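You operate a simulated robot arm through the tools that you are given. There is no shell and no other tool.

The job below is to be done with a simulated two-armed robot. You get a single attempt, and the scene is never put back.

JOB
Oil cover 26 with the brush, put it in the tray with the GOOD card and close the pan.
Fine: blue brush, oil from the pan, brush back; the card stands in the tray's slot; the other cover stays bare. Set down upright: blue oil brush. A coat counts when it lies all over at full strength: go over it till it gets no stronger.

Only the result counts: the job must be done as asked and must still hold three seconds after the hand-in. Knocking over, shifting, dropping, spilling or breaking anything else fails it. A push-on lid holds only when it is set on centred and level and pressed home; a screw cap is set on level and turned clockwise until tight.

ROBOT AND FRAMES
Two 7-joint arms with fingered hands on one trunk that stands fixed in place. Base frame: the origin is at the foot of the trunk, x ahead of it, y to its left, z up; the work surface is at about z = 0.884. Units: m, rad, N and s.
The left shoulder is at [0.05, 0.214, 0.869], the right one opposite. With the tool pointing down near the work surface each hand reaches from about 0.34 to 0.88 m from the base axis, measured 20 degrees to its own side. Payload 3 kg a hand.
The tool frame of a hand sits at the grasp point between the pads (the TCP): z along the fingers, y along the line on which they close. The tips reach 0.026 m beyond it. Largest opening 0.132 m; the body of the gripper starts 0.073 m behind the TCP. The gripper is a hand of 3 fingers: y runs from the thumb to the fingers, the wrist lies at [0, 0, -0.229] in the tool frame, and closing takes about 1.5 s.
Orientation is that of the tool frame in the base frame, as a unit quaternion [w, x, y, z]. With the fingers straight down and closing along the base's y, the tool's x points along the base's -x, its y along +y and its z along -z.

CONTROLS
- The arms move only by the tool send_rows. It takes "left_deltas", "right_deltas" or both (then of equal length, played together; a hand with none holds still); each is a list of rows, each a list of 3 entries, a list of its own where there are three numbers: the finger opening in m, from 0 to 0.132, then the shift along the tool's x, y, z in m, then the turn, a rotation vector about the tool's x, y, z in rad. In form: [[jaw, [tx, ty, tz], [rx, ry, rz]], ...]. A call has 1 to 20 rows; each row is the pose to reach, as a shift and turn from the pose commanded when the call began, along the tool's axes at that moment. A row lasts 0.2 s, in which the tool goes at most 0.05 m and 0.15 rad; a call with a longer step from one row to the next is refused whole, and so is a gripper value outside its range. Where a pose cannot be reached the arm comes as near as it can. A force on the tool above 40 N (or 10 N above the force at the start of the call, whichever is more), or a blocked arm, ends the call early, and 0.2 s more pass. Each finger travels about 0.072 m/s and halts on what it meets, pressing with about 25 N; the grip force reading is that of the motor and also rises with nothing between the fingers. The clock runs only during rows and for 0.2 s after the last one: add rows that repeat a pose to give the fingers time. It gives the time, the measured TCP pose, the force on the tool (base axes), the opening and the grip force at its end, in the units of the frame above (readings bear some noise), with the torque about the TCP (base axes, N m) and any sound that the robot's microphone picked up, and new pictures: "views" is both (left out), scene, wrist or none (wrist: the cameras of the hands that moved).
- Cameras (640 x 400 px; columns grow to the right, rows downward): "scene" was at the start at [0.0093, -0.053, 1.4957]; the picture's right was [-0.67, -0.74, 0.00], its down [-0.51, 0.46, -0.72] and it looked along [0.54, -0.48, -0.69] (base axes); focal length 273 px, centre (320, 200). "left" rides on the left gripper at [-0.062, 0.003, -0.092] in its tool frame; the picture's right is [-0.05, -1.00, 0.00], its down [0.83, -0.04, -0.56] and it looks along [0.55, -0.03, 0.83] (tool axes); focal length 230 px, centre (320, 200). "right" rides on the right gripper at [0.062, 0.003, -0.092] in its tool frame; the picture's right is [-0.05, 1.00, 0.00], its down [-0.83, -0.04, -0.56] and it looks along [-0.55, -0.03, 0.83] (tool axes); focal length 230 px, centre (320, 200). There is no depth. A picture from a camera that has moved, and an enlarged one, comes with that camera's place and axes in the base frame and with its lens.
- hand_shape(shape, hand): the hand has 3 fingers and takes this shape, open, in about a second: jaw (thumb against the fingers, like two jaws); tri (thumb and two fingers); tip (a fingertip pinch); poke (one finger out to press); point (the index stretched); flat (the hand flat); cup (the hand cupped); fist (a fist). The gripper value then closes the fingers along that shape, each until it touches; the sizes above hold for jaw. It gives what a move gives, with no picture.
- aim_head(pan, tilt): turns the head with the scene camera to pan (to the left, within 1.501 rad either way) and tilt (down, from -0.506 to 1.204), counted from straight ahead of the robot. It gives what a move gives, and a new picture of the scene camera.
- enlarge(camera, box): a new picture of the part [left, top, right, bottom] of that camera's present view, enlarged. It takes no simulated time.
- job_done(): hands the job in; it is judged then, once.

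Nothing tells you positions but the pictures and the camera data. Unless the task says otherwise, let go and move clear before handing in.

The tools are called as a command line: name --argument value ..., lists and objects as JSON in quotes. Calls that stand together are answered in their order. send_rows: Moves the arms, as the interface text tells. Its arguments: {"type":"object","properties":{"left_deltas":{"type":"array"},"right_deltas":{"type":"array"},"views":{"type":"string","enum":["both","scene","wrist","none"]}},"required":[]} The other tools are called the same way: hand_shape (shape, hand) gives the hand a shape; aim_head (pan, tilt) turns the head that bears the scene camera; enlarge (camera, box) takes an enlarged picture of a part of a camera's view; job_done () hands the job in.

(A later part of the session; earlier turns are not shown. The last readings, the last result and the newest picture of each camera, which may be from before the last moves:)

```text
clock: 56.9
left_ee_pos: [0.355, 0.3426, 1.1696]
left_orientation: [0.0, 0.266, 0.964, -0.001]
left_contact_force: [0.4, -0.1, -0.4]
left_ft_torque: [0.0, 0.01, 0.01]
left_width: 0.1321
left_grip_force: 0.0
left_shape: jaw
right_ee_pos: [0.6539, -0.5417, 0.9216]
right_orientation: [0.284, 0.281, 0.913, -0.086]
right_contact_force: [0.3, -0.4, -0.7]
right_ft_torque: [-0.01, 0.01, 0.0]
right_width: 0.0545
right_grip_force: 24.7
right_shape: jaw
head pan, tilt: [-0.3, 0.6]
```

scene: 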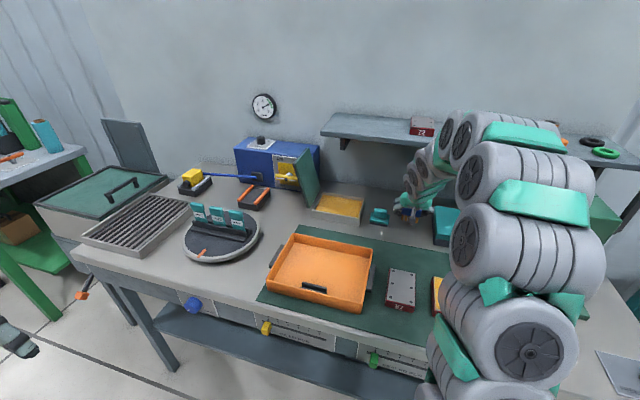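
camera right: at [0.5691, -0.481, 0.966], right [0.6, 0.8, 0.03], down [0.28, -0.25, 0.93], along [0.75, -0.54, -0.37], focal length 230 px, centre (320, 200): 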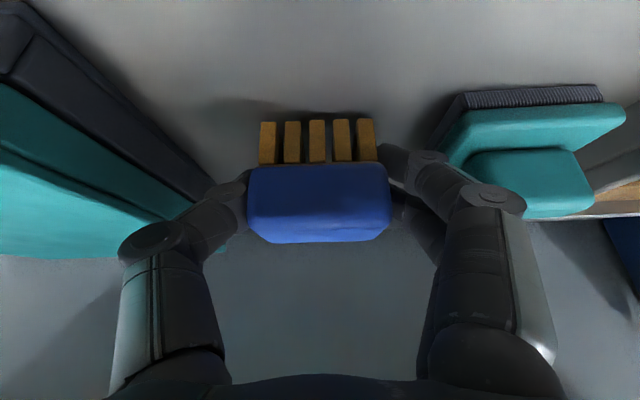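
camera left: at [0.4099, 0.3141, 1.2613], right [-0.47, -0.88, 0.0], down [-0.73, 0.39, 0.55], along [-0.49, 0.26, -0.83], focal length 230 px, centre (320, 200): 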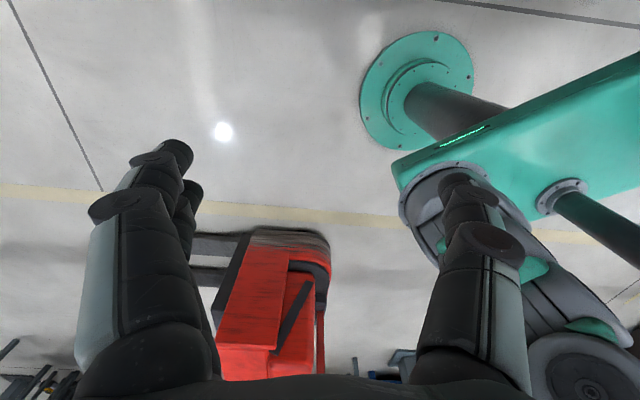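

send_rows --right_deltas '[[0.03, [0.0006, 0, 0.0008], [0, 0, 0]], [0.03, [0.0011, 0, 0.0017], [0, 0, 0]], [0.03, [0.0011, 0, 0.0017], [0, 0, 0]]]' --views "wrist"

enlarge --camera "right" --box '[200, 60, 440, 260]'

```text
clock: 57.7
left_ee_pos: [0.3551, 0.3424, 1.1695]
left_orientation: [0.001, 0.267, 0.964, 0.0]
left_contact_force: [0.5, 0.4, -0.1]
left_ft_torque: [0.03, 0.05, 0.01]
left_width: 0.1318
left_grip_force: 0.2
left_shape: jaw
right_ee_pos: [0.6526, -0.5414, 0.9197]
right_orientation: [0.283, 0.281, 0.913, -0.086]
right_contact_force: [0.2, 0.3, 0.2]
right_ft_torque: [0.02, 0.01, -0.02]
right_width: 0.0547
right_grip_force: 25.3
right_shape: jaw
head pan, tilt: [-0.3, 0.6]
camera right: at [0.569, -0.4811, 0.9611], right [0.6, 0.8, 0.03], down [0.28, -0.25, 0.93], along [0.75, -0.54, -0.37], focal length 230 px, centre (320, 200)
```

right: 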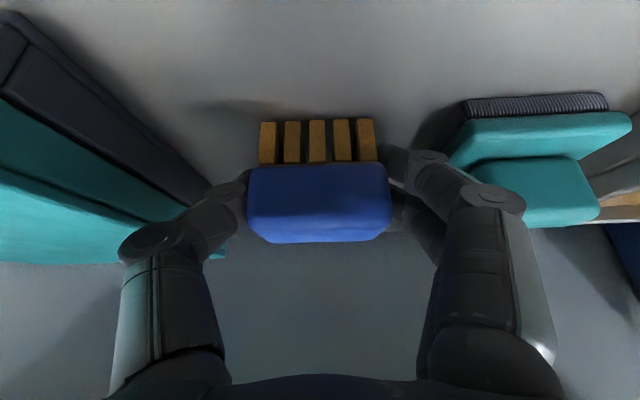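

```text
2.00 times, centred on (320, 160) of right
camera zoom: at [0.569, -0.4811, 0.9611], right [0.6, 0.8, 0.03], down [0.28, -0.25, 0.93], along [0.75, -0.54, -0.37], focal length 460 px, centre (320, 280)
```

zoom: 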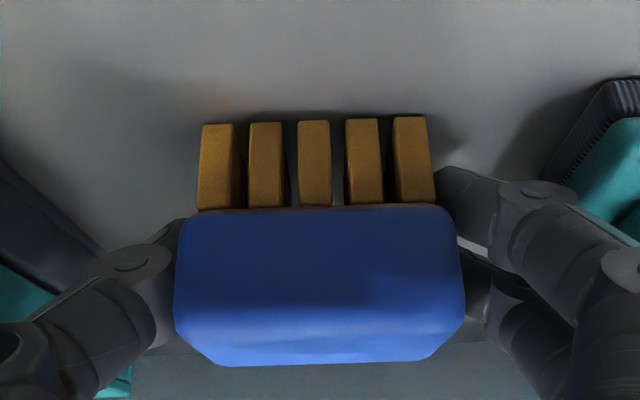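

send_rows --right_deltas '[[0.03, [0.0006, 0, 0.0008], [0, 0, 0]], [0.03, [0.0006, 0, 0.0008], [0, 0, 0]]]' --views "none"

```text
clock: 58.3
left_ee_pos: [0.3556, 0.3423, 1.1687]
left_orientation: [0.001, 0.266, 0.964, 0.0]
left_contact_force: [-0.1, -0.5, 0.5]
left_ft_torque: [0.0, 0.01, 0.02]
left_width: 0.1318
left_grip_force: 0.1
left_shape: jaw
right_ee_pos: [0.6532, -0.5423, 0.9186]
right_orientation: [0.283, 0.281, 0.913, -0.085]
right_contact_force: [-0.7, 0.3, 2.5]
right_ft_torque: [-0.05, -0.01, -0.02]
right_width: 0.0551
right_grip_force: 24.7
right_shape: jaw
head pan, tilt: [-0.3, 0.6]
```

The brush touches the bench (2.5 N). I press one more millimetre to seat it flat and then open slightly.

send_rows --right_deltas '[[0.03, [0.0004, 0, 0.0006], [0, 0, 0]], [0.045, [0.0004, 0, 0.0006], [0, 0, 0]], [0.055, [0.0004, 0, 0.0006], [0, 0, 0]], [0.06, [0.0004, 0, 0.0006], [0, 0, 0]], [0.066, [0.0004, 0, 0.0006], [0, 0, 0]], [0.074, [0.0004, 0, 0.0006], [0, 0, 0]], [0.078, [0.0004, 0, 0.0006], [0, 0, 0]], [0.078, [0.0004, 0, 0.0006], [0, 0, 0]]]' --views "wrist"

enlarge --camera "scene" --box '[360, 180, 460, 250]'

```text
clock: 60.1
left_ee_pos: [0.3559, 0.3431, 1.1695]
left_orientation: [0.0, 0.266, 0.964, -0.001]
left_contact_force: [0.5, 0.0, 0.8]
left_ft_torque: [-0.01, 0.01, 0.01]
left_width: 0.1323
left_grip_force: 0.0
left_shape: jaw
right_ee_pos: [0.6529, -0.5409, 0.9186]
right_orientation: [0.284, 0.28, 0.913, -0.085]
right_contact_force: [-0.6, 0.6, 0.2]
right_ft_torque: [-0.02, 0.01, 0.01]
right_width: 0.0773
right_grip_force: 0.0
right_shape: jaw
head pan, tilt: [-0.3, 0.6]
camera right: at [0.5692, -0.481, 0.9596], right [0.6, 0.8, 0.03], down [0.28, -0.25, 0.93], along [0.75, -0.54, -0.37], focal length 230 px, centre (320, 200)
```

right: 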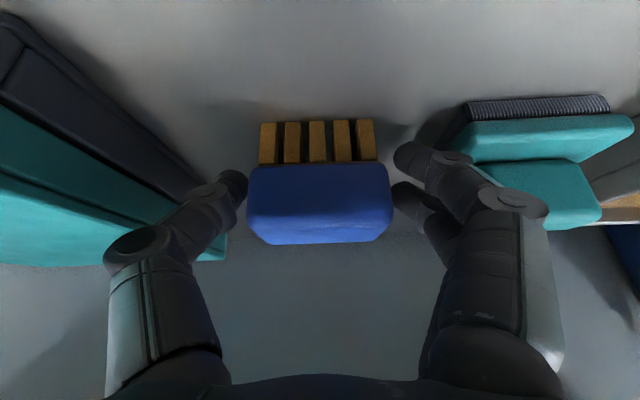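

```text
5.71 times, centred on (410, 215) of scene
camera zoom: at [0.0324, -0.0241, 1.5096], right [-0.3, -0.96, 0.0], down [-0.54, 0.17, -0.83], along [0.79, -0.24, -0.56], focal length 1558 px, centre (-194, 114)
```

zoom: 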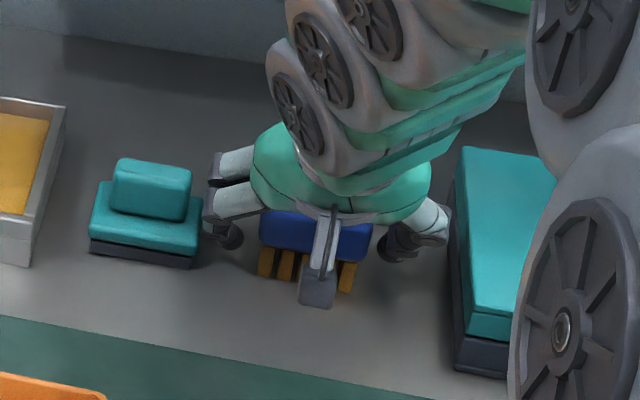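

The brush stands free. I rise straight up and check it.

send_rows --right_deltas '[[0.078, [-0.0057, 0, -0.0083], [0, 0, 0]], [0.078, [-0.017, 0, -0.0248], [0, 0, 0]], [0.08, [-0.0339, 0, -0.0495], [0, 0, 0]], [0.09, [-0.0508, 0, -0.0743], [0, 0, 0]], [0.1, [-0.0678, 0, -0.099], [0, 0, 0]]]' --views "both"

enlarge --camera "scene" --box '[360, 180, 460, 250]'

```text
clock: 61.3
left_ee_pos: [0.3548, 0.3434, 1.1703]
left_orientation: [-0.001, 0.266, 0.964, 0.0]
left_contact_force: [0.3, 0.4, 0.4]
left_ft_torque: [0.05, -0.02, 0.03]
left_width: 0.1318
left_grip_force: 0.0
left_shape: jaw
right_ee_pos: [0.6529, -0.542, 1.0379]
right_orientation: [0.283, 0.281, 0.913, -0.085]
right_contact_force: [0.3, -0.4, 0.9]
right_ft_torque: [0.0, 0.0, 0.0]
right_width: 0.0999
right_grip_force: 0.0
right_shape: jaw
head pan, tilt: [-0.3, 0.6]
camera right: at [0.5685, -0.4811, 1.0792], right [0.6, 0.8, 0.03], down [0.28, -0.25, 0.93], along [0.75, -0.54, -0.37], focal length 230 px, centre (320, 200)
```

scene: 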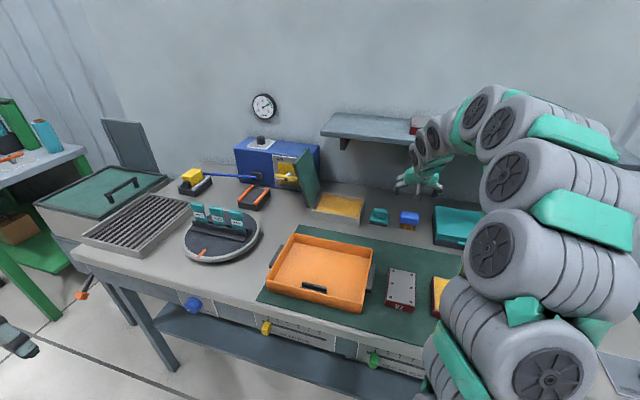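
right: 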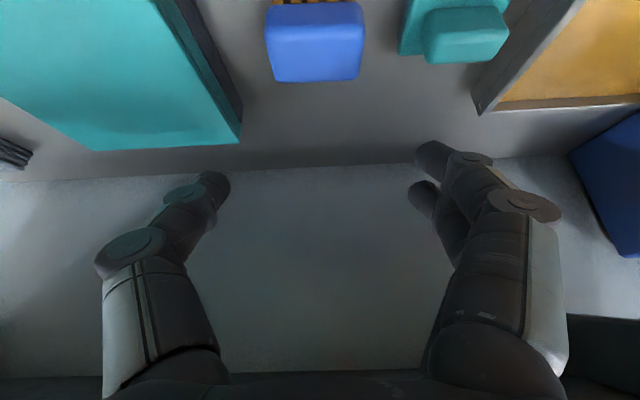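

```text
5.71 times, centred on (410, 215) of scene
camera zoom: at [0.0324, -0.0241, 1.5096], right [-0.3, -0.96, 0.0], down [-0.54, 0.17, -0.83], along [0.79, -0.24, -0.56], focal length 1558 px, centre (-194, 114)
```

zoom: 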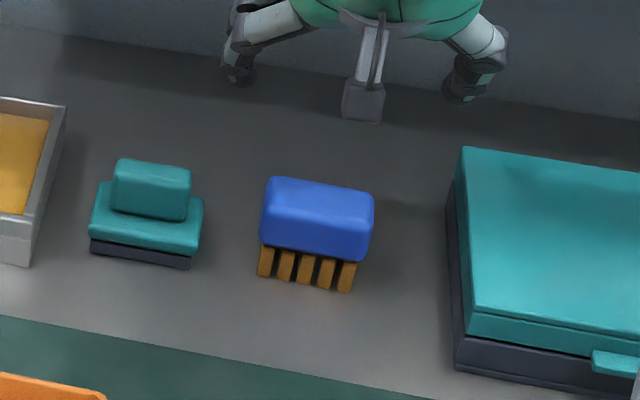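

The brush is back upright in its place. Next I study the pan's lid.

enlarge --camera "scene" --box '[225, 125, 375, 225]'

```text
4.00 times, centred on (300, 175) of scene
camera zoom: at [0.0324, -0.0241, 1.5096], right [-0.3, -0.96, 0.0], down [-0.54, 0.17, -0.83], along [0.79, -0.24, -0.56], focal length 1091 px, centre (400, 300)
```

zoom: 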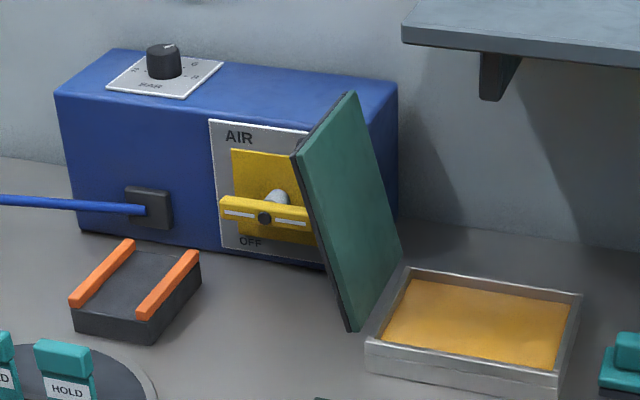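

The lid is hinged on the pan's left rim and leans back to the left. I back the right hand out in front of the pan with the fingers closed and move left to look at the lid from close by.

send_rows --right_deltas '[[0.08, [0.0257, 0, -0.0267], [0, 0, 0]], [0.06, [0.0514, 0, -0.0533], [0, 0, 0]], [0.04, [0.0771, 0, -0.08], [0, 0, 0]], [0.02, [0.1028, 0, -0.1067], [0, 0, 0]], [0.0, [0.1028, 0.048, -0.1067], [0, 0, 0]], [0.0, [0.1028, 0.096, -0.1067], [0, 0, 0]], [0.0, [0.1028, 0.144, -0.1067], [0, 0, 0]], [0.0, [0.1028, 0.192, -0.1067], [0, 0, 0]], [0.0, [0.1028, 0.24, -0.1067], [0, 0, 0]], [0.0, [0.1028, 0.27, -0.1067], [0, 0, 0]], [0.0, [0.1028, 0.27, -0.1067], [0, 0, 0]]]' --views "both"

```text
clock: 63.7
left_ee_pos: [0.3541, 0.3434, 1.1699]
left_orientation: [0.0, 0.267, 0.964, 0.0]
left_contact_force: [-0.5, 0.2, -0.1]
left_ft_torque: [0.01, 0.06, 0.0]
left_width: 0.1317
left_grip_force: 0.0
left_shape: jaw
right_ee_pos: [0.6828, -0.2359, 1.0702]
right_orientation: [0.283, 0.282, 0.913, -0.086]
right_contact_force: [0.5, -0.1, -0.2]
right_ft_torque: [-0.02, 0.01, -0.02]
right_width: 0.0
right_grip_force: 25.2
right_shape: jaw
head pan, tilt: [-0.3, 0.6]
camera right: at [0.5989, -0.1756, 1.1109], right [0.6, 0.8, 0.03], down [0.28, -0.25, 0.93], along [0.75, -0.54, -0.37], focal length 230 px, centre (320, 200)
```

scene: 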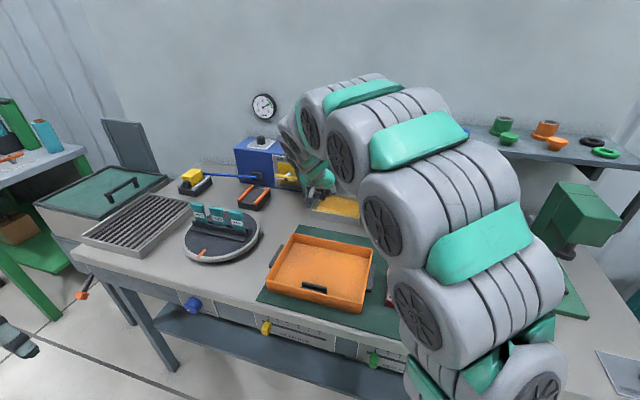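
right: 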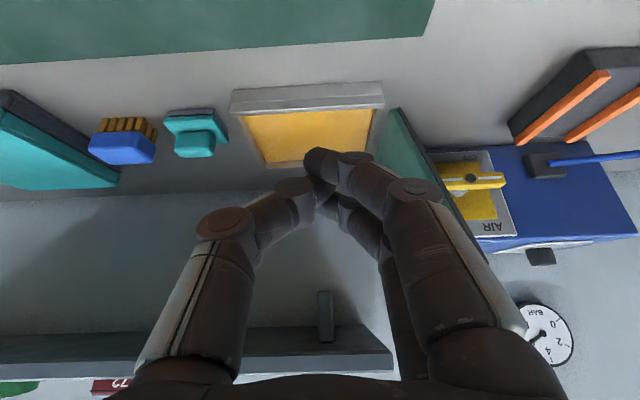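

enlarge --camera "right" --box '[340, 70, 560, 260]'

enlarge --camera "scene" --box '[225, 100, 375, 225]'

```text
2.11 times, centred on (450, 165) of right
camera zoom: at [0.5989, -0.1756, 1.1109], right [0.6, 0.8, 0.03], down [0.28, -0.25, 0.93], along [0.75, -0.54, -0.37], focal length 484 px, centre (46, 274)
```

zoom: 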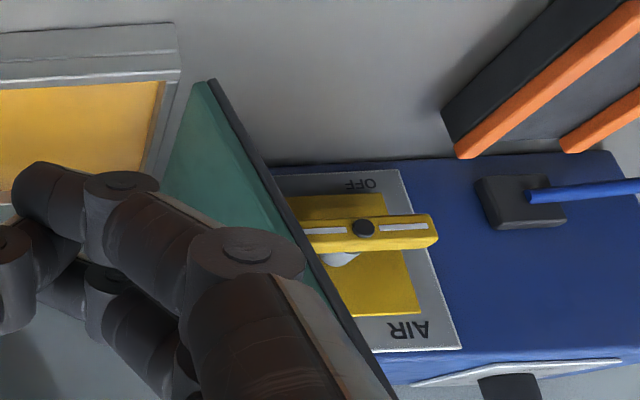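

```text
3.20 times, centred on (300, 162) of scene
camera zoom: at [0.0324, -0.0241, 1.5096], right [-0.3, -0.96, 0.0], down [-0.54, 0.17, -0.83], along [0.79, -0.24, -0.56], focal length 873 px, centre (384, 320)
```

zoom: 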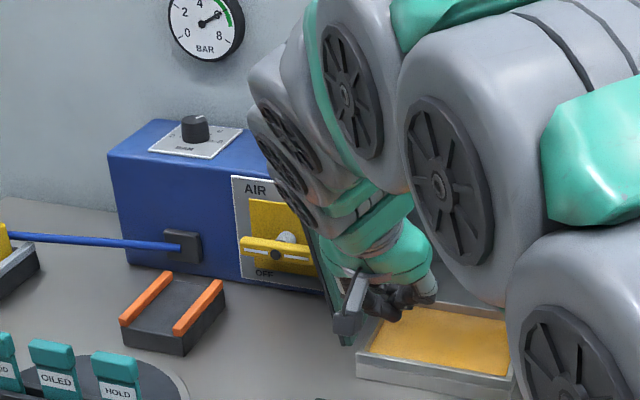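

I move the closed hand left in front of the lid (its front edge at about 0.80 depth) and tilt it further forward so that I can reach in behind the lid's left face.

send_rows --right_deltas '[[0.0, [0, 0.05, 0], [0, -0.075, 0]], [0.0, [0, 0.1, 0], [0, -0.15, 0]], [0.0, [0, 0.15, 0], [0, -0.225, 0]], [0.0, [0.0057, 0.2, 0.0083], [0, -0.3, 0]], [0.0, [0.0113, 0.205, 0.0165], [0, -0.3, 0]], [0.0, [0.0113, 0.205, 0.0165], [0, -0.3, 0]]]' --views "both"

enlarge --camera "scene" --box '[225, 100, 375, 225]'

```text
refused: row 4 steps farther than a row can; nothing moved
```

```text
3.20 times, centred on (300, 162) of scene
camera zoom: at [0.0324, -0.0241, 1.5096], right [-0.3, -0.96, 0.0], down [-0.54, 0.17, -0.83], along [0.79, -0.24, -0.56], focal length 873 px, centre (384, 320)
```

zoom: 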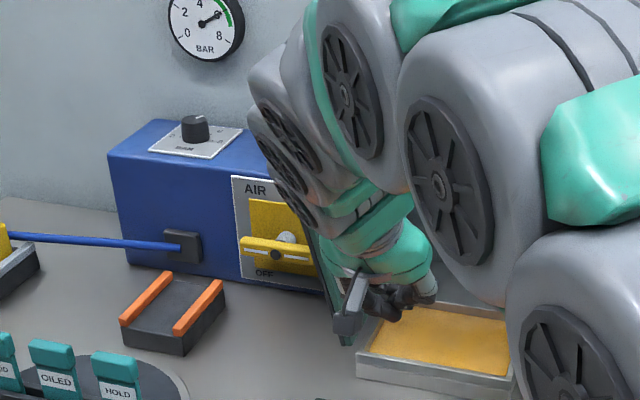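

send_rows --right_deltas '[[0.0, [0, 0.045, 0], [0, -0.075, 0]], [0.0, [0, 0.09, 0], [0, -0.15, 0]], [0.0, [0, 0.135, 0], [0, -0.225, 0]], [0.0, [0.0057, 0.175, 0.0083], [0, -0.3, 0]], [0.0, [0.0113, 0.205, 0.0165], [0, -0.3, 0]], [0.0, [0.0113, 0.205, 0.0165], [0, -0.3, 0]]]' --views "both"

enlarge --camera "scene" --box '[225, 100, 375, 225]'

```text
clock: 65.1
left_ee_pos: [0.3551, 0.3433, 1.1687]
left_orientation: [0.0, 0.267, 0.964, 0.0]
left_contact_force: [-1.0, 0.2, 0.8]
left_ft_torque: [-0.02, -0.02, -0.01]
left_width: 0.1316
left_grip_force: 0.0
left_shape: jaw
right_ee_pos: [0.801, -0.0684, 1.0503]
right_orientation: [0.417, 0.265, 0.86, -0.126]
right_contact_force: [0.7, 1.1, -0.1]
right_ft_torque: [0.0, -0.02, 0.0]
right_width: 0.0
right_grip_force: 25.2
right_shape: jaw
head pan, tilt: [-0.3, 0.6]
camera right: at [0.7097, -0.0022, 1.0583], right [0.59, 0.81, 0.04], down [0.04, -0.08, 1.0], along [0.81, -0.58, -0.08], focal length 230 px, centre (320, 200)
```

scene: 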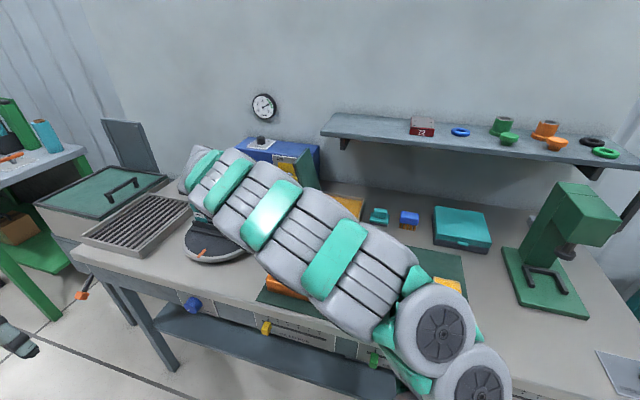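
right: 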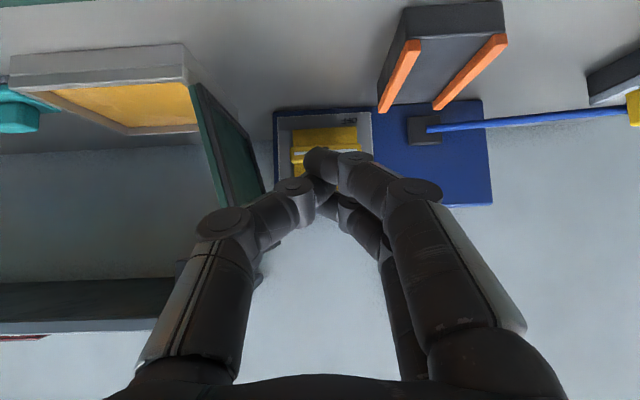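

```text
3.20 times, centred on (300, 162) of scene
camera zoom: at [0.0324, -0.0241, 1.5096], right [-0.3, -0.96, 0.0], down [-0.54, 0.17, -0.83], along [0.79, -0.24, -0.56], focal length 873 px, centre (384, 320)
```

zoom: 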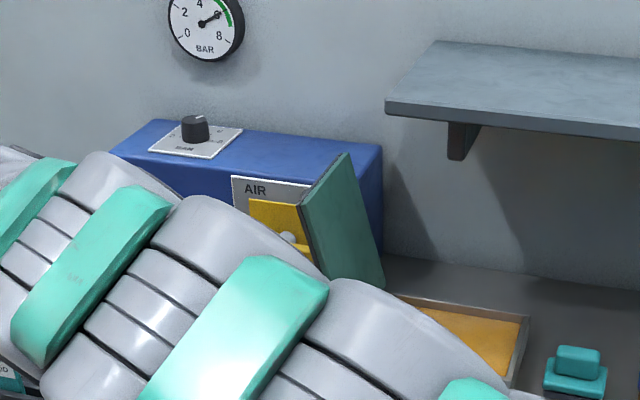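

send_rows --right_deltas '[[0.0, [-0.0253, 0, 0.0319], [0, 0, 0]], [0.0, [-0.0505, 0, 0.0637], [0, 0, 0]], [0.0, [-0.0758, 0, 0.0956], [0, 0, 0]], [0.0, [-0.0758, 0, 0.0956], [0, 0, 0]]]' --views "both"

enlarge --camera "scene" --box '[225, 100, 375, 225]'

```text
clock: 66.1
left_ee_pos: [0.3555, 0.3433, 1.1685]
left_orientation: [0.0, 0.267, 0.964, 0.001]
left_contact_force: [0.1, 0.1, -0.2]
left_ft_torque: [-0.01, 0.01, 0.01]
left_width: 0.1316
left_grip_force: 0.1
left_shape: jaw
right_ee_pos: [0.9012, -0.1365, 1.0495]
right_orientation: [0.417, 0.265, 0.86, -0.127]
right_contact_force: [0.5, -0.2, -0.2]
right_ft_torque: [-0.02, 0.01, 0.0]
right_width: 0.0001
right_grip_force: 25.1
right_shape: jaw
head pan, tilt: [-0.3, 0.6]
camera right: at [0.8109, -0.0713, 1.0586], right [0.59, 0.81, 0.04], down [0.04, -0.08, 1.0], along [0.81, -0.58, -0.08], focal length 230 px, centre (320, 200)
```

scene: 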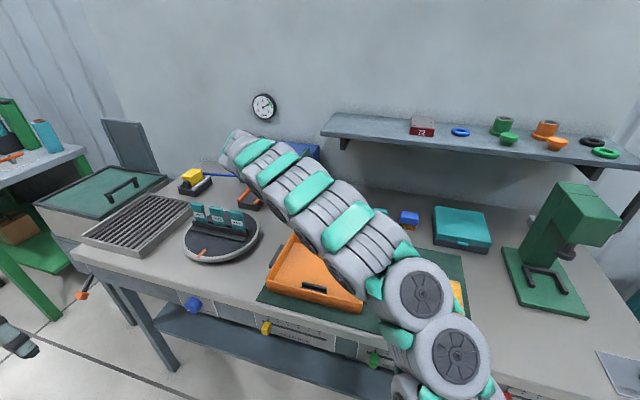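
right: 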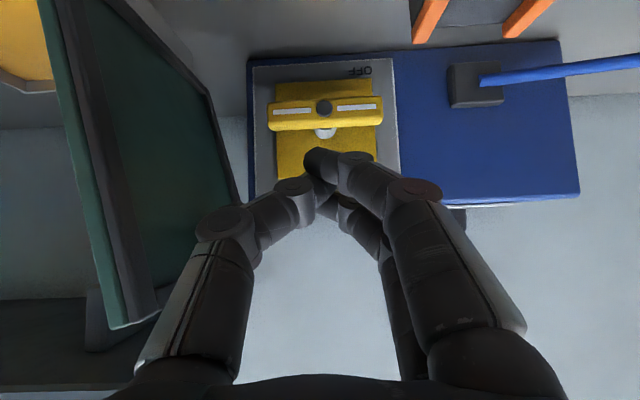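

```text
3.20 times, centred on (300, 162) of scene
camera zoom: at [0.0324, -0.0242, 1.5096], right [-0.3, -0.96, 0.0], down [-0.54, 0.17, -0.83], along [0.79, -0.24, -0.56], focal length 873 px, centre (384, 320)
```

zoom: 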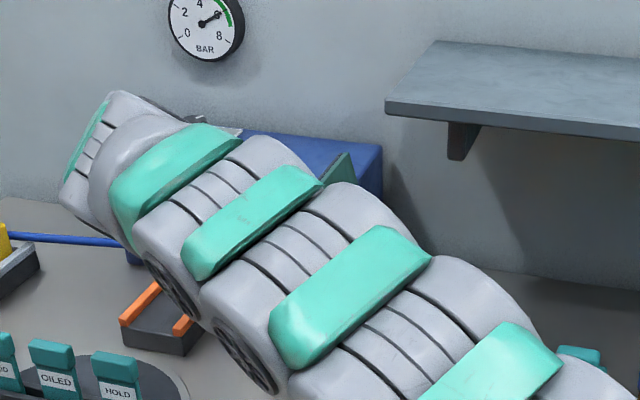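

The fingers are beside the lid's outer face, clear of the valve lever. I push slowly to the right at this height, past upright.

send_rows --right_deltas '[[0.0, [0, -0.02, 0], [0, 0, 0]], [0.0, [0, -0.035, 0], [0, 0, 0]], [0.0, [0, -0.05, 0], [0, 0, 0]], [0.0, [0, -0.06, 0], [0, 0, 0]], [0.0, [0, -0.07, 0], [0, 0, 0]], [0.0, [0, -0.08, 0], [0, 0, 0]]]' --views "wrist"

```text
clock: 67.5
left_ee_pos: [0.3554, 0.3427, 1.1696]
left_orientation: [0.0, 0.266, 0.964, 0.0]
left_contact_force: [0.1, -0.6, 0.1]
left_ft_torque: [-0.02, -0.01, 0.01]
left_width: 0.1318
left_grip_force: 0.1
left_shape: jaw
right_ee_pos: [0.8556, -0.2019, 1.0495]
right_orientation: [0.417, 0.265, 0.86, -0.127]
right_contact_force: [0.1, 0.4, -0.1]
right_ft_torque: [-0.03, 0.01, 0.04]
right_width: 0.0001
right_grip_force: 24.8
right_shape: jaw
head pan, tilt: [-0.3, 0.6]
camera right: at [0.7651, -0.137, 1.0585], right [0.59, 0.81, 0.04], down [0.04, -0.08, 1.0], along [0.81, -0.58, -0.08], focal length 230 px, centre (320, 200)
```

right: 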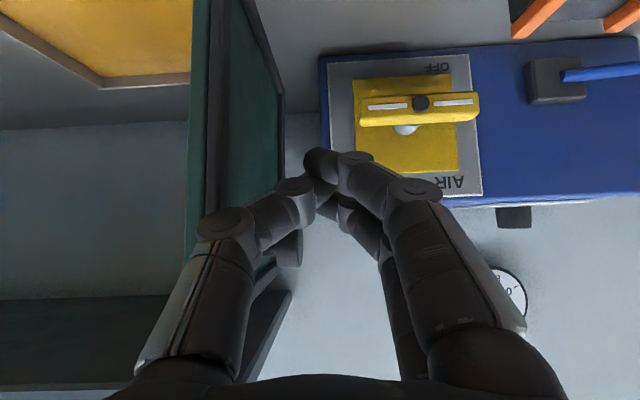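

send_rows --right_deltas '[[0.0, [0, -0.01, 0], [0, 0, 0]], [0.0, [0, -0.02, 0], [0, 0, 0]], [0.0, [0, -0.03, 0], [0, 0, 0]], [0.0, [0, -0.035, 0], [0, 0, 0]]]' --views "wrist"

```text
clock: 68.5
left_ee_pos: [0.356, 0.3434, 1.1693]
left_orientation: [0.0, 0.266, 0.964, 0.0]
left_contact_force: [0.3, -0.1, -0.3]
left_ft_torque: [-0.03, 0.01, -0.01]
left_width: 0.132
left_grip_force: 0.0
left_shape: jaw
right_ee_pos: [0.8354, -0.2313, 1.05]
right_orientation: [0.418, 0.264, 0.86, -0.127]
right_contact_force: [0.3, 0.0, -0.1]
right_ft_torque: [-0.02, -0.01, -0.02]
right_width: 0.0001
right_grip_force: 24.8
right_shape: jaw
head pan, tilt: [-0.3, 0.6]
camera right: at [0.7452, -0.1657, 1.0585], right [0.59, 0.81, 0.04], down [0.04, -0.08, 1.0], along [0.81, -0.58, -0.08], focal length 230 px, centre (320, 200)
```

right: 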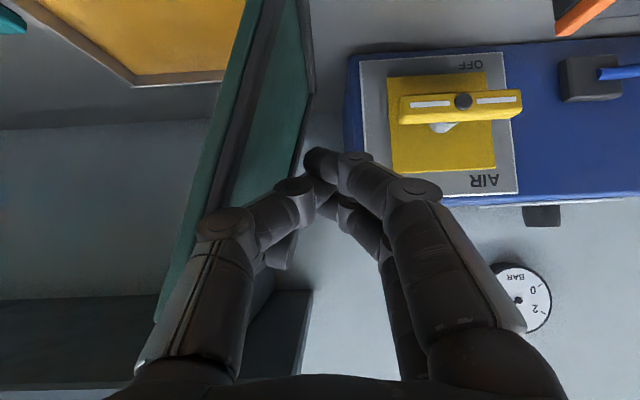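

send_rows --right_deltas '[[0.0, [0, -0.012, 0], [0, 0, 0]], [0.0, [0, -0.024, 0], [0, 0, 0]], [0.0, [0.002, -0.037, 0.0016], [0, 0, 0]], [0.0, [0.0039, -0.049, 0.0031], [0, 0, 0]], [0.0, [0.0075, -0.059, 0.006], [0, 0, 0]], [0.0, [0.011, -0.069, 0.0087], [0, 0, 0]]]' --views "both"

```text
clock: 69.9
left_ee_pos: [0.3552, 0.3433, 1.1691]
left_orientation: [0.001, 0.266, 0.964, -0.001]
left_contact_force: [-0.3, -0.1, 0.1]
left_ft_torque: [-0.01, -0.01, -0.01]
left_width: 0.1315
left_grip_force: 0.1
left_shape: jaw
right_ee_pos: [0.7965, -0.2882, 1.0352]
right_orientation: [0.417, 0.265, 0.86, -0.126]
right_contact_force: [0.7, 0.1, 0.8]
right_ft_torque: [-0.01, -0.02, -0.01]
right_width: 0.0
right_grip_force: 25.0
right_shape: jaw
head pan, tilt: [-0.3, 0.6]
camera right: at [0.7069, -0.2229, 1.0439], right [0.59, 0.81, 0.04], down [0.04, -0.08, 1.0], along [0.81, -0.58, -0.08], focal length 230 px, centre (320, 200)
```

scene: 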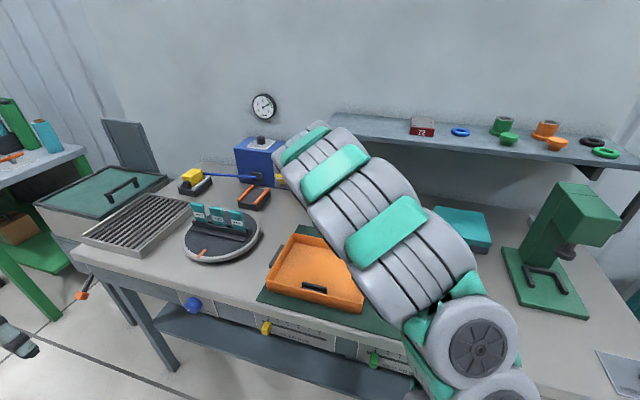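
right: 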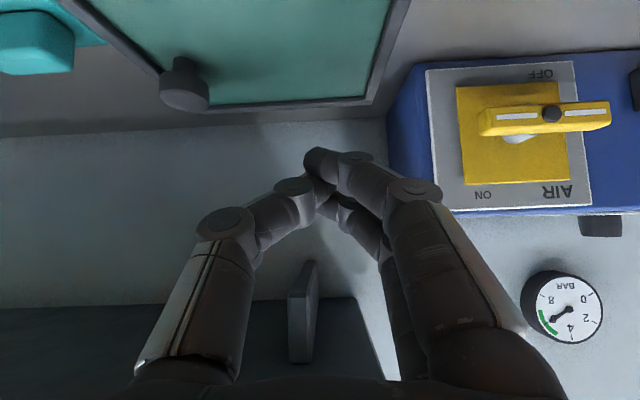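

The lid has gone over onto the pan. I draw the hand back and look whether it is fully down.

send_rows --right_deltas '[[0.0, [0.005, 0, -0.045], [0, 0, 0]], [0.0, [0.01, 0, -0.09], [0, 0, 0]], [0.0, [-0.01, -0.04, -0.1], [0, 0, 0]], [0.0, [-0.03, -0.08, -0.11], [0, 0, 0]], [0.0, [-0.05, -0.12, -0.12], [0, 0, 0]], [0.0, [-0.06, -0.165, -0.12], [0, 0, 0]], [0.0, [-0.06, -0.21, -0.12], [0, 0, 0]], [0.0, [-0.06, -0.25, -0.12], [0, 0, 0]]]' --views "both"

enlarge --camera "scene" --box '[270, 140, 420, 240]'

```text
clock: 71.7
left_ee_pos: [0.355, 0.3439, 1.1702]
left_orientation: [0.0, 0.266, 0.964, 0.001]
left_contact_force: [-1.1, -0.3, 0.4]
left_ft_torque: [0.04, -0.01, -0.02]
left_width: 0.1317
left_grip_force: 0.1
left_shape: jaw
right_ee_pos: [0.6091, -0.4631, 1.1555]
right_orientation: [0.418, 0.264, 0.86, -0.126]
right_contact_force: [-0.3, -0.2, 0.4]
right_ft_torque: [-0.01, 0.0, 0.02]
right_width: 0.0
right_grip_force: 24.9
right_shape: jaw
head pan, tilt: [-0.3, 0.6]
camera right: at [0.5182, -0.3981, 1.1641], right [0.59, 0.81, 0.04], down [0.04, -0.08, 1.0], along [0.81, -0.58, -0.08], focal length 230 px, centre (320, 200)
```

scene: 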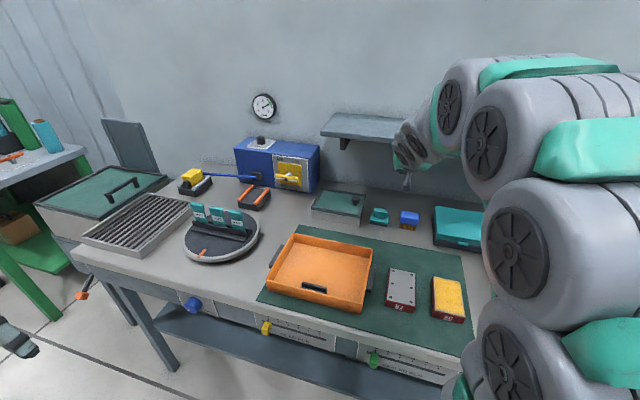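
right: 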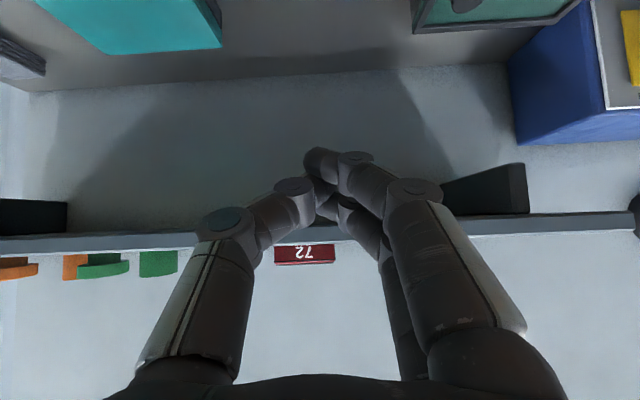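

```text
4.00 times, centred on (345, 190) of scene
camera zoom: at [0.0324, -0.0242, 1.5096], right [-0.3, -0.96, 0.0], down [-0.54, 0.17, -0.83], along [0.79, -0.24, -0.56], focal length 1091 px, centre (220, 240)
```

zoom: 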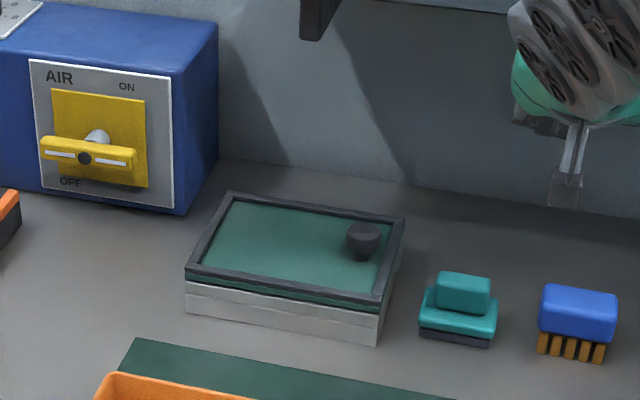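

The lid lies flat and closed. Now I bring the right hand upright over cover 26 (centre about (0.353, -0.463)) to pick it up by its sides.

send_rows --right_deltas '[[0.03, [0.0306, -0.0205, -0.0144], [0, 0.1286, 0]], [0.06, [0.0613, -0.041, -0.0287], [0, 0.2572, 0]], [0.09, [0.0919, -0.0615, -0.0431], [0, 0.3857, 0]], [0.096, [0.1225, -0.082, -0.0574], [0, 0.5143, 0]], [0.096, [0.1531, -0.1025, -0.0718], [0, 0.6429, 0]], [0.096, [0.1838, -0.123, -0.0861], [0, 0.7714, 0]], [0.096, [0.2144, -0.1435, -0.1005], [0, 0.9, 0]], [0.096, [0.2144, -0.1435, -0.1005], [0, 0.9, 0]]]' --views "both"

```text
clock: 73.5
left_ee_pos: [0.3543, 0.3426, 1.168]
left_orientation: [0.001, 0.266, 0.964, 0.0]
left_contact_force: [-0.6, -0.5, 0.0]
left_ft_torque: [0.0, -0.02, 0.02]
left_width: 0.1319
left_grip_force: 0.2
left_shape: jaw
right_ee_pos: [0.3536, -0.4624, 1.0497]
right_orientation: [0.001, 0.294, 0.956, 0.002]
right_contact_force: [0.3, 0.5, 0.2]
right_ft_torque: [0.0, -0.01, 0.0]
right_width: 0.0955
right_grip_force: 0.0
right_shape: jaw
head pan, tilt: [-0.3, 0.6]
camera right: at [0.3031, -0.4254, 1.1423], right [0.6, 0.8, 0.0], down [0.66, -0.5, 0.56], along [0.45, -0.33, -0.83], focal length 230 px, centre (320, 200)
```

scene: 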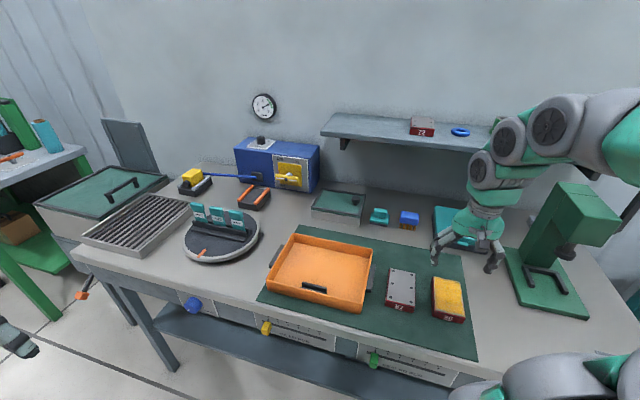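
right: 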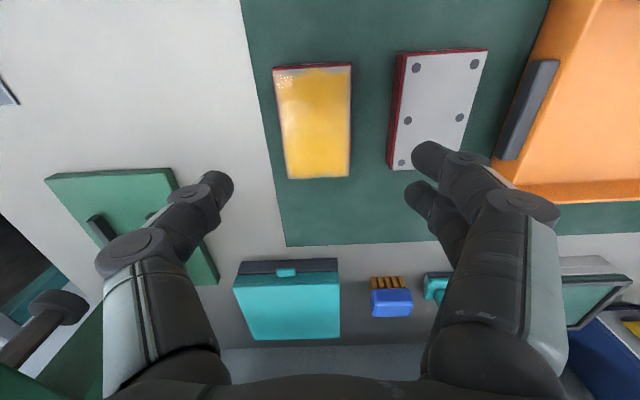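

I shift a few millimetres to centre on the cover and go down partway.

send_rows --right_deltas '[[0.096, [-0.003, -0.005, 0.03], [0, 0, 0]], [0.096, [-0.003, -0.005, 0.06], [0, 0, 0]], [0.096, [-0.003, -0.005, 0.09], [0, 0, 0]], [0.096, [-0.003, -0.005, 0.095], [0, 0, 0]]]' --views "wrist"

enlarge --camera "scene" --box '[380, 220, 500, 340]'

```text
clock: 74.5
left_ee_pos: [0.3548, 0.3433, 1.1699]
left_orientation: [0.0, 0.266, 0.964, 0.001]
left_contact_force: [-0.2, 0.0, -0.1]
left_ft_torque: [-0.02, -0.01, 0.01]
left_width: 0.1319
left_grip_force: 0.0
left_shape: jaw
right_ee_pos: [0.3539, -0.4687, 0.9551]
right_orientation: [0.002, 0.293, 0.956, 0.001]
right_contact_force: [0.3, -0.6, 0.1]
right_ft_torque: [0.03, -0.02, 0.01]
right_width: 0.0956
right_grip_force: 0.0
right_shape: jaw
head pan, tilt: [-0.3, 0.6]
camera right: at [0.3033, -0.4316, 1.0469], right [0.6, 0.8, 0.0], down [0.66, -0.5, 0.56], along [0.45, -0.33, -0.83], focal length 230 px, centre (320, 200)
```

right: 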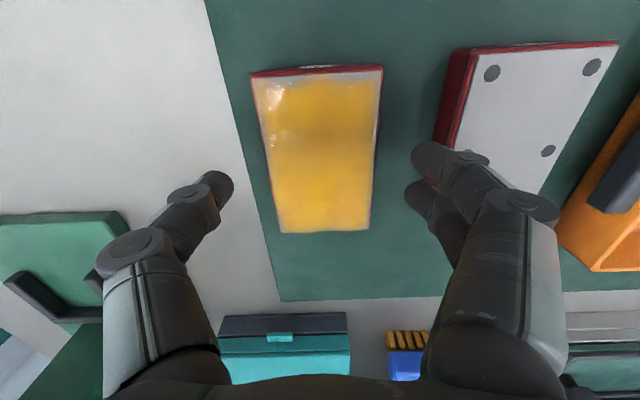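

```text
3.33 times, centred on (440, 280) of scene
camera zoom: at [0.0324, -0.0241, 1.5096], right [-0.3, -0.96, 0.0], down [-0.54, 0.17, -0.83], along [0.79, -0.24, -0.56], focal length 909 px, centre (-80, -67)
```

zoom: 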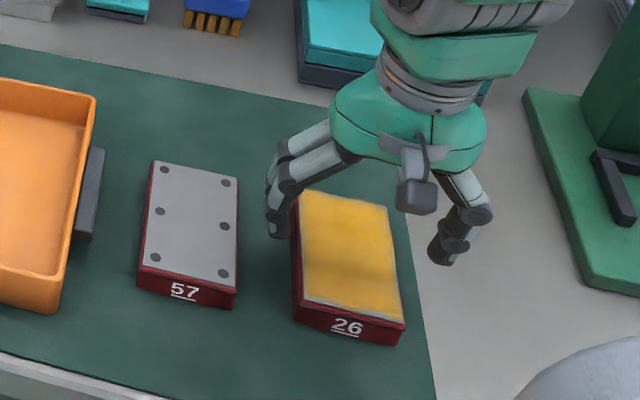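

send_rows --right_deltas '[[0.096, [0, 0, 0.015], [0, 0, 0]], [0.096, [0, 0, 0.03], [0, 0, 0]], [0.096, [0, 0, 0.038], [0, 0, 0]], [0.096, [0, 0, 0.041], [0, 0, 0]]]' --views "wrist"

enlarge --camera "scene" --box '[380, 220, 500, 340]'

```text
clock: 75.5
left_ee_pos: [0.3556, 0.3436, 1.1693]
left_orientation: [0.0, 0.266, 0.964, 0.001]
left_contact_force: [1.0, -1.2, 0.0]
left_ft_torque: [0.03, 0.0, 0.02]
left_width: 0.132
left_grip_force: 0.0
left_shape: jaw
right_ee_pos: [0.3541, -0.4684, 0.914]
right_orientation: [0.002, 0.293, 0.956, 0.002]
right_contact_force: [-0.5, 0.2, -1.3]
right_ft_torque: [0.0, -0.01, -0.01]
right_width: 0.0959
right_grip_force: 0.1
right_shape: jaw
head pan, tilt: [-0.3, 0.6]
camera right: at [0.3038, -0.4312, 1.0061], right [0.6, 0.8, 0.0], down [0.66, -0.5, 0.56], along [0.45, -0.33, -0.83], focal length 230 px, centre (320, 200)
```

right: 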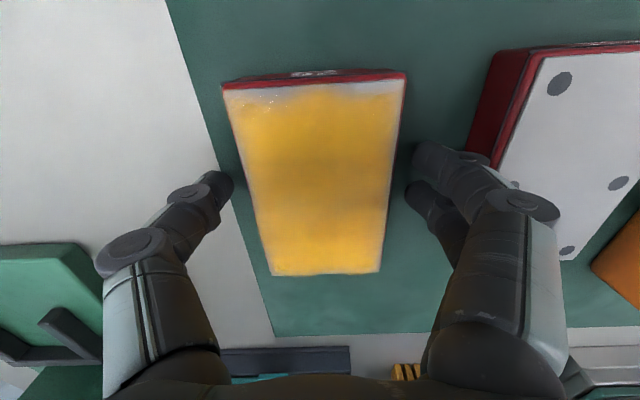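

```text
3.33 times, centred on (440, 280) of scene
camera zoom: at [0.0324, -0.0241, 1.5096], right [-0.3, -0.96, 0.0], down [-0.54, 0.17, -0.83], along [0.79, -0.24, -0.56], focal length 909 px, centre (-80, -67)
```

zoom: 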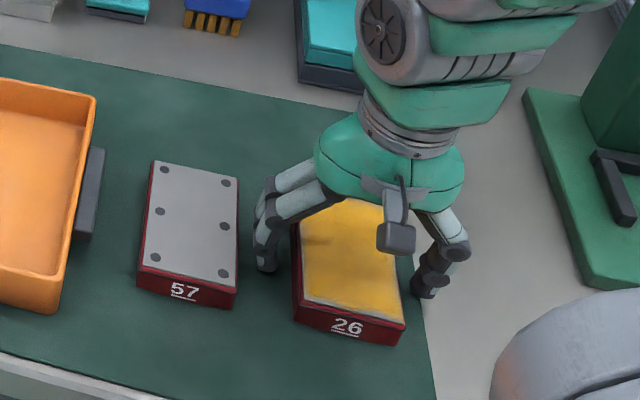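

The fingers straddle the cover with clearance. I close on its sides.

send_rows --right_deltas '[[0.08, [0, 0, 0], [0, 0, 0]], [0.065, [0, 0, 0], [0, 0, 0]], [0.05, [0, 0, 0], [0, 0, 0]], [0.04, [0, 0, 0], [0, 0, 0]], [0.04, [0, 0, 0], [0, 0, 0]]]' --views "wrist"

```text
clock: 76.7
left_ee_pos: [0.354, 0.3435, 1.1688]
left_orientation: [0.0, 0.267, 0.964, 0.0]
left_contact_force: [-0.7, 0.0, 0.2]
left_ft_torque: [-0.02, 0.01, -0.02]
left_width: 0.1317
left_grip_force: 0.0
left_shape: jaw
right_ee_pos: [0.3537, -0.4685, 0.9148]
right_orientation: [0.001, 0.293, 0.956, 0.001]
right_contact_force: [-1.7, 0.3, 0.8]
right_ft_torque: [0.06, 0.01, 0.01]
right_width: 0.0659
right_grip_force: 24.9
right_shape: jaw
head pan, tilt: [-0.3, 0.6]
camera right: at [0.3039, -0.4313, 1.0062], right [0.6, 0.8, 0.0], down [0.66, -0.5, 0.56], along [0.45, -0.33, -0.83], focal length 230 px, centre (320, 200)
```

right: 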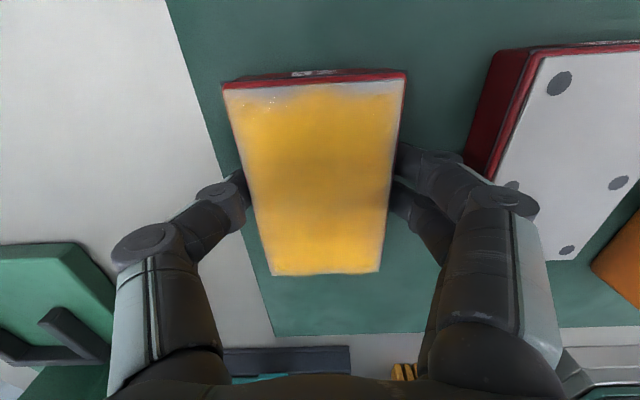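

enlarge --camera "right" --box '[200, 50, 430, 290]'

```text
1.67 times, centred on (315, 170) of right
camera zoom: at [0.3039, -0.4313, 1.0062], right [0.6, 0.8, 0.0], down [0.66, -0.5, 0.56], along [0.45, -0.33, -0.83], focal length 384 px, centre (328, 250)
```

zoom: 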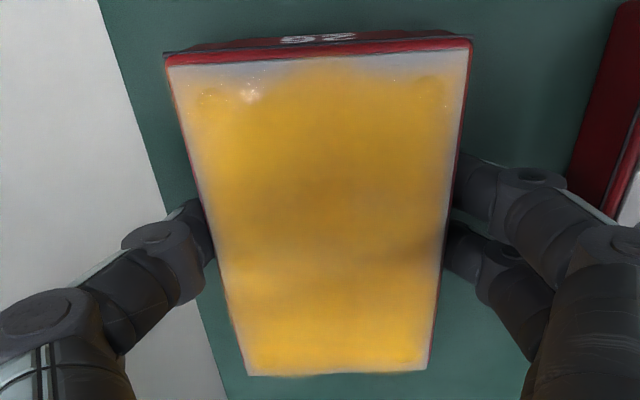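

enlarge --camera "right" --box '[215, 65, 315, 130]'

enlarge --camera "right" --box '[310, 65, 410, 130]'

enlarge --camera "right" --box '[260, 220, 400, 290]'

```text
6.15 times, centred on (265, 98) of right
camera zoom: at [0.3039, -0.4313, 1.0062], right [0.6, 0.8, 0.0], down [0.66, -0.5, 0.56], along [0.45, -0.33, -0.83], focal length 1416 px, centre (658, 831)
```

zoom: 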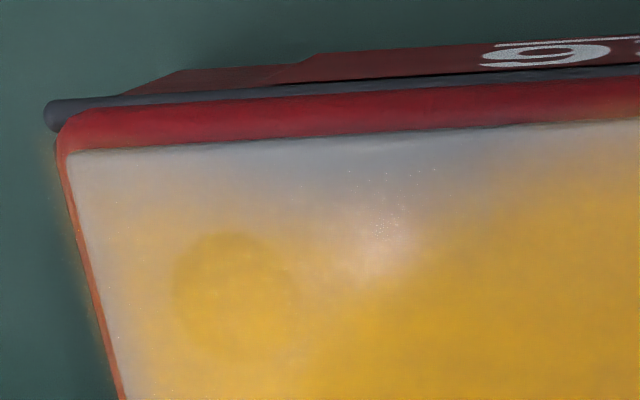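

```text
6.15 times, centred on (360, 98) of right
camera zoom: at [0.3039, -0.4313, 1.0062], right [0.6, 0.8, 0.0], down [0.66, -0.5, 0.56], along [0.45, -0.33, -0.83], focal length 1416 px, centre (74, 831)
```

zoom: 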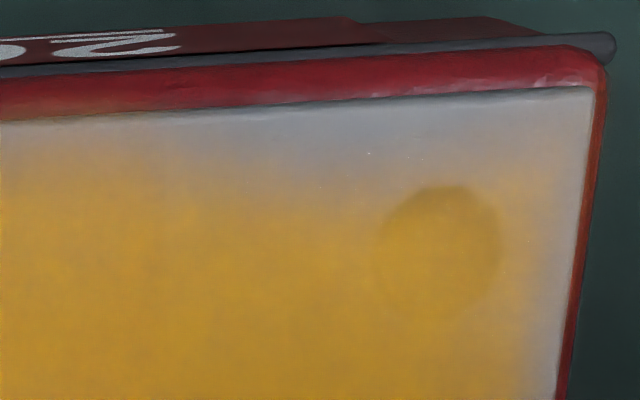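

```text
4.57 times, centred on (330, 255) of right
camera zoom: at [0.3039, -0.4313, 1.0062], right [0.6, 0.8, 0.0], down [0.66, -0.5, 0.56], along [0.45, -0.33, -0.83], focal length 1052 px, centre (274, -51)
```

zoom: 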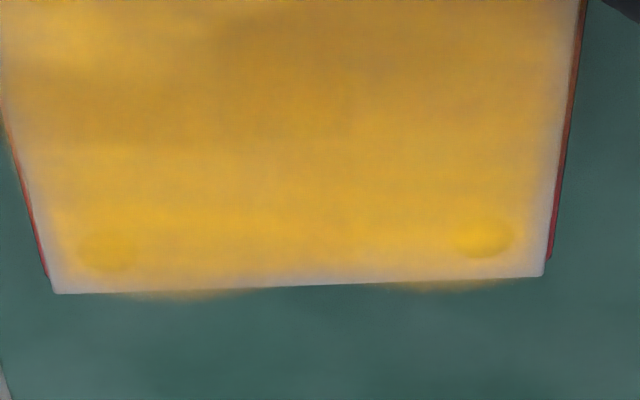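

The front corners of the plate still look paler than the middle, so I will go over that end again before moving the cover. I let go of the cover and rise.

send_rows --right_deltas '[[0.075, [0, 0, 0], [0, 0, 0]], [0.096, [0, 0, 0], [0, 0, 0]], [0.096, [0, 0, 0], [0, 0, 0]], [0.096, [0, 0, -0.03], [0, 0, 0]], [0.096, [0, 0, -0.07], [0, 0, 0]], [0.096, [0, 0, -0.11], [0, 0, 0]], [0.096, [0, 0, -0.136], [0, 0, 0]]]' --views "both"

enlarge --camera "scene" --box '[425, 270, 475, 325]'

```text
clock: 78.3
left_ee_pos: [0.3553, 0.3429, 1.1707]
left_orientation: [0.0, 0.266, 0.964, 0.0]
left_contact_force: [-0.1, -0.2, 0.4]
left_ft_torque: [-0.01, 0.01, 0.01]
left_width: 0.1317
left_grip_force: 0.1
left_shape: jaw
right_ee_pos: [0.3546, -0.4676, 1.0505]
right_orientation: [0.002, 0.293, 0.956, 0.001]
right_contact_force: [-0.7, -0.1, -0.2]
right_ft_torque: [-0.02, 0.01, -0.02]
right_width: 0.0957
right_grip_force: 0.1
right_shape: jaw
head pan, tilt: [-0.3, 0.6]
camera right: at [0.3039, -0.4303, 1.1428], right [0.6, 0.8, 0.0], down [0.66, -0.5, 0.56], along [0.45, -0.33, -0.83], focal length 230 px, centre (320, 200)
```

scene: 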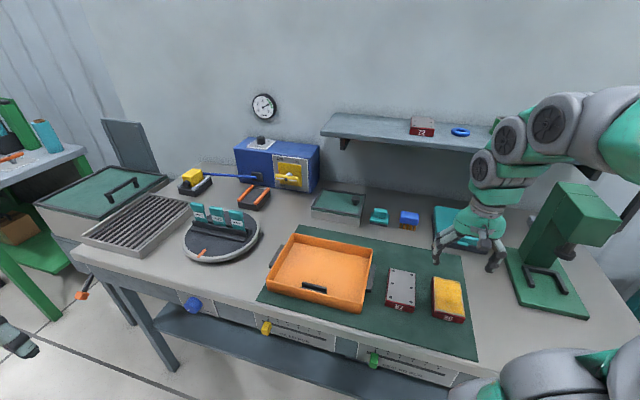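
right: 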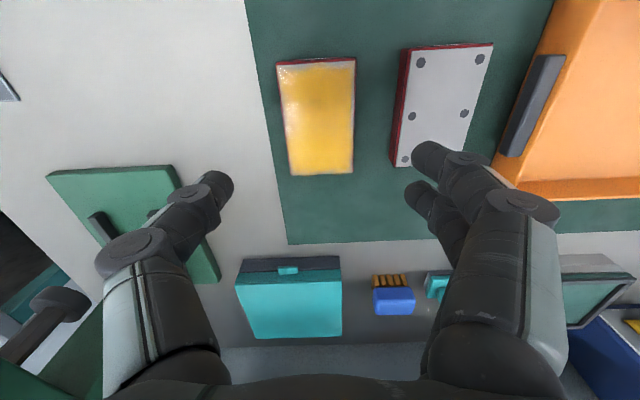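

```text
7.27 times, centred on (450, 298) of scene
camera zoom: at [0.0324, -0.0241, 1.5096], right [-0.3, -0.96, 0.0], down [-0.54, 0.17, -0.83], along [0.79, -0.24, -0.56], focal length 1984 px, centre (-626, -509)
```

zoom: 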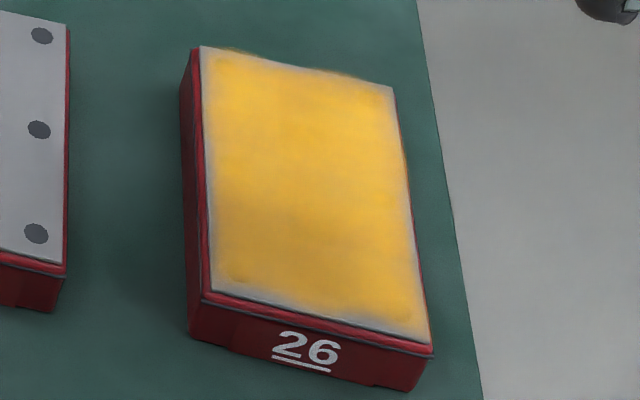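

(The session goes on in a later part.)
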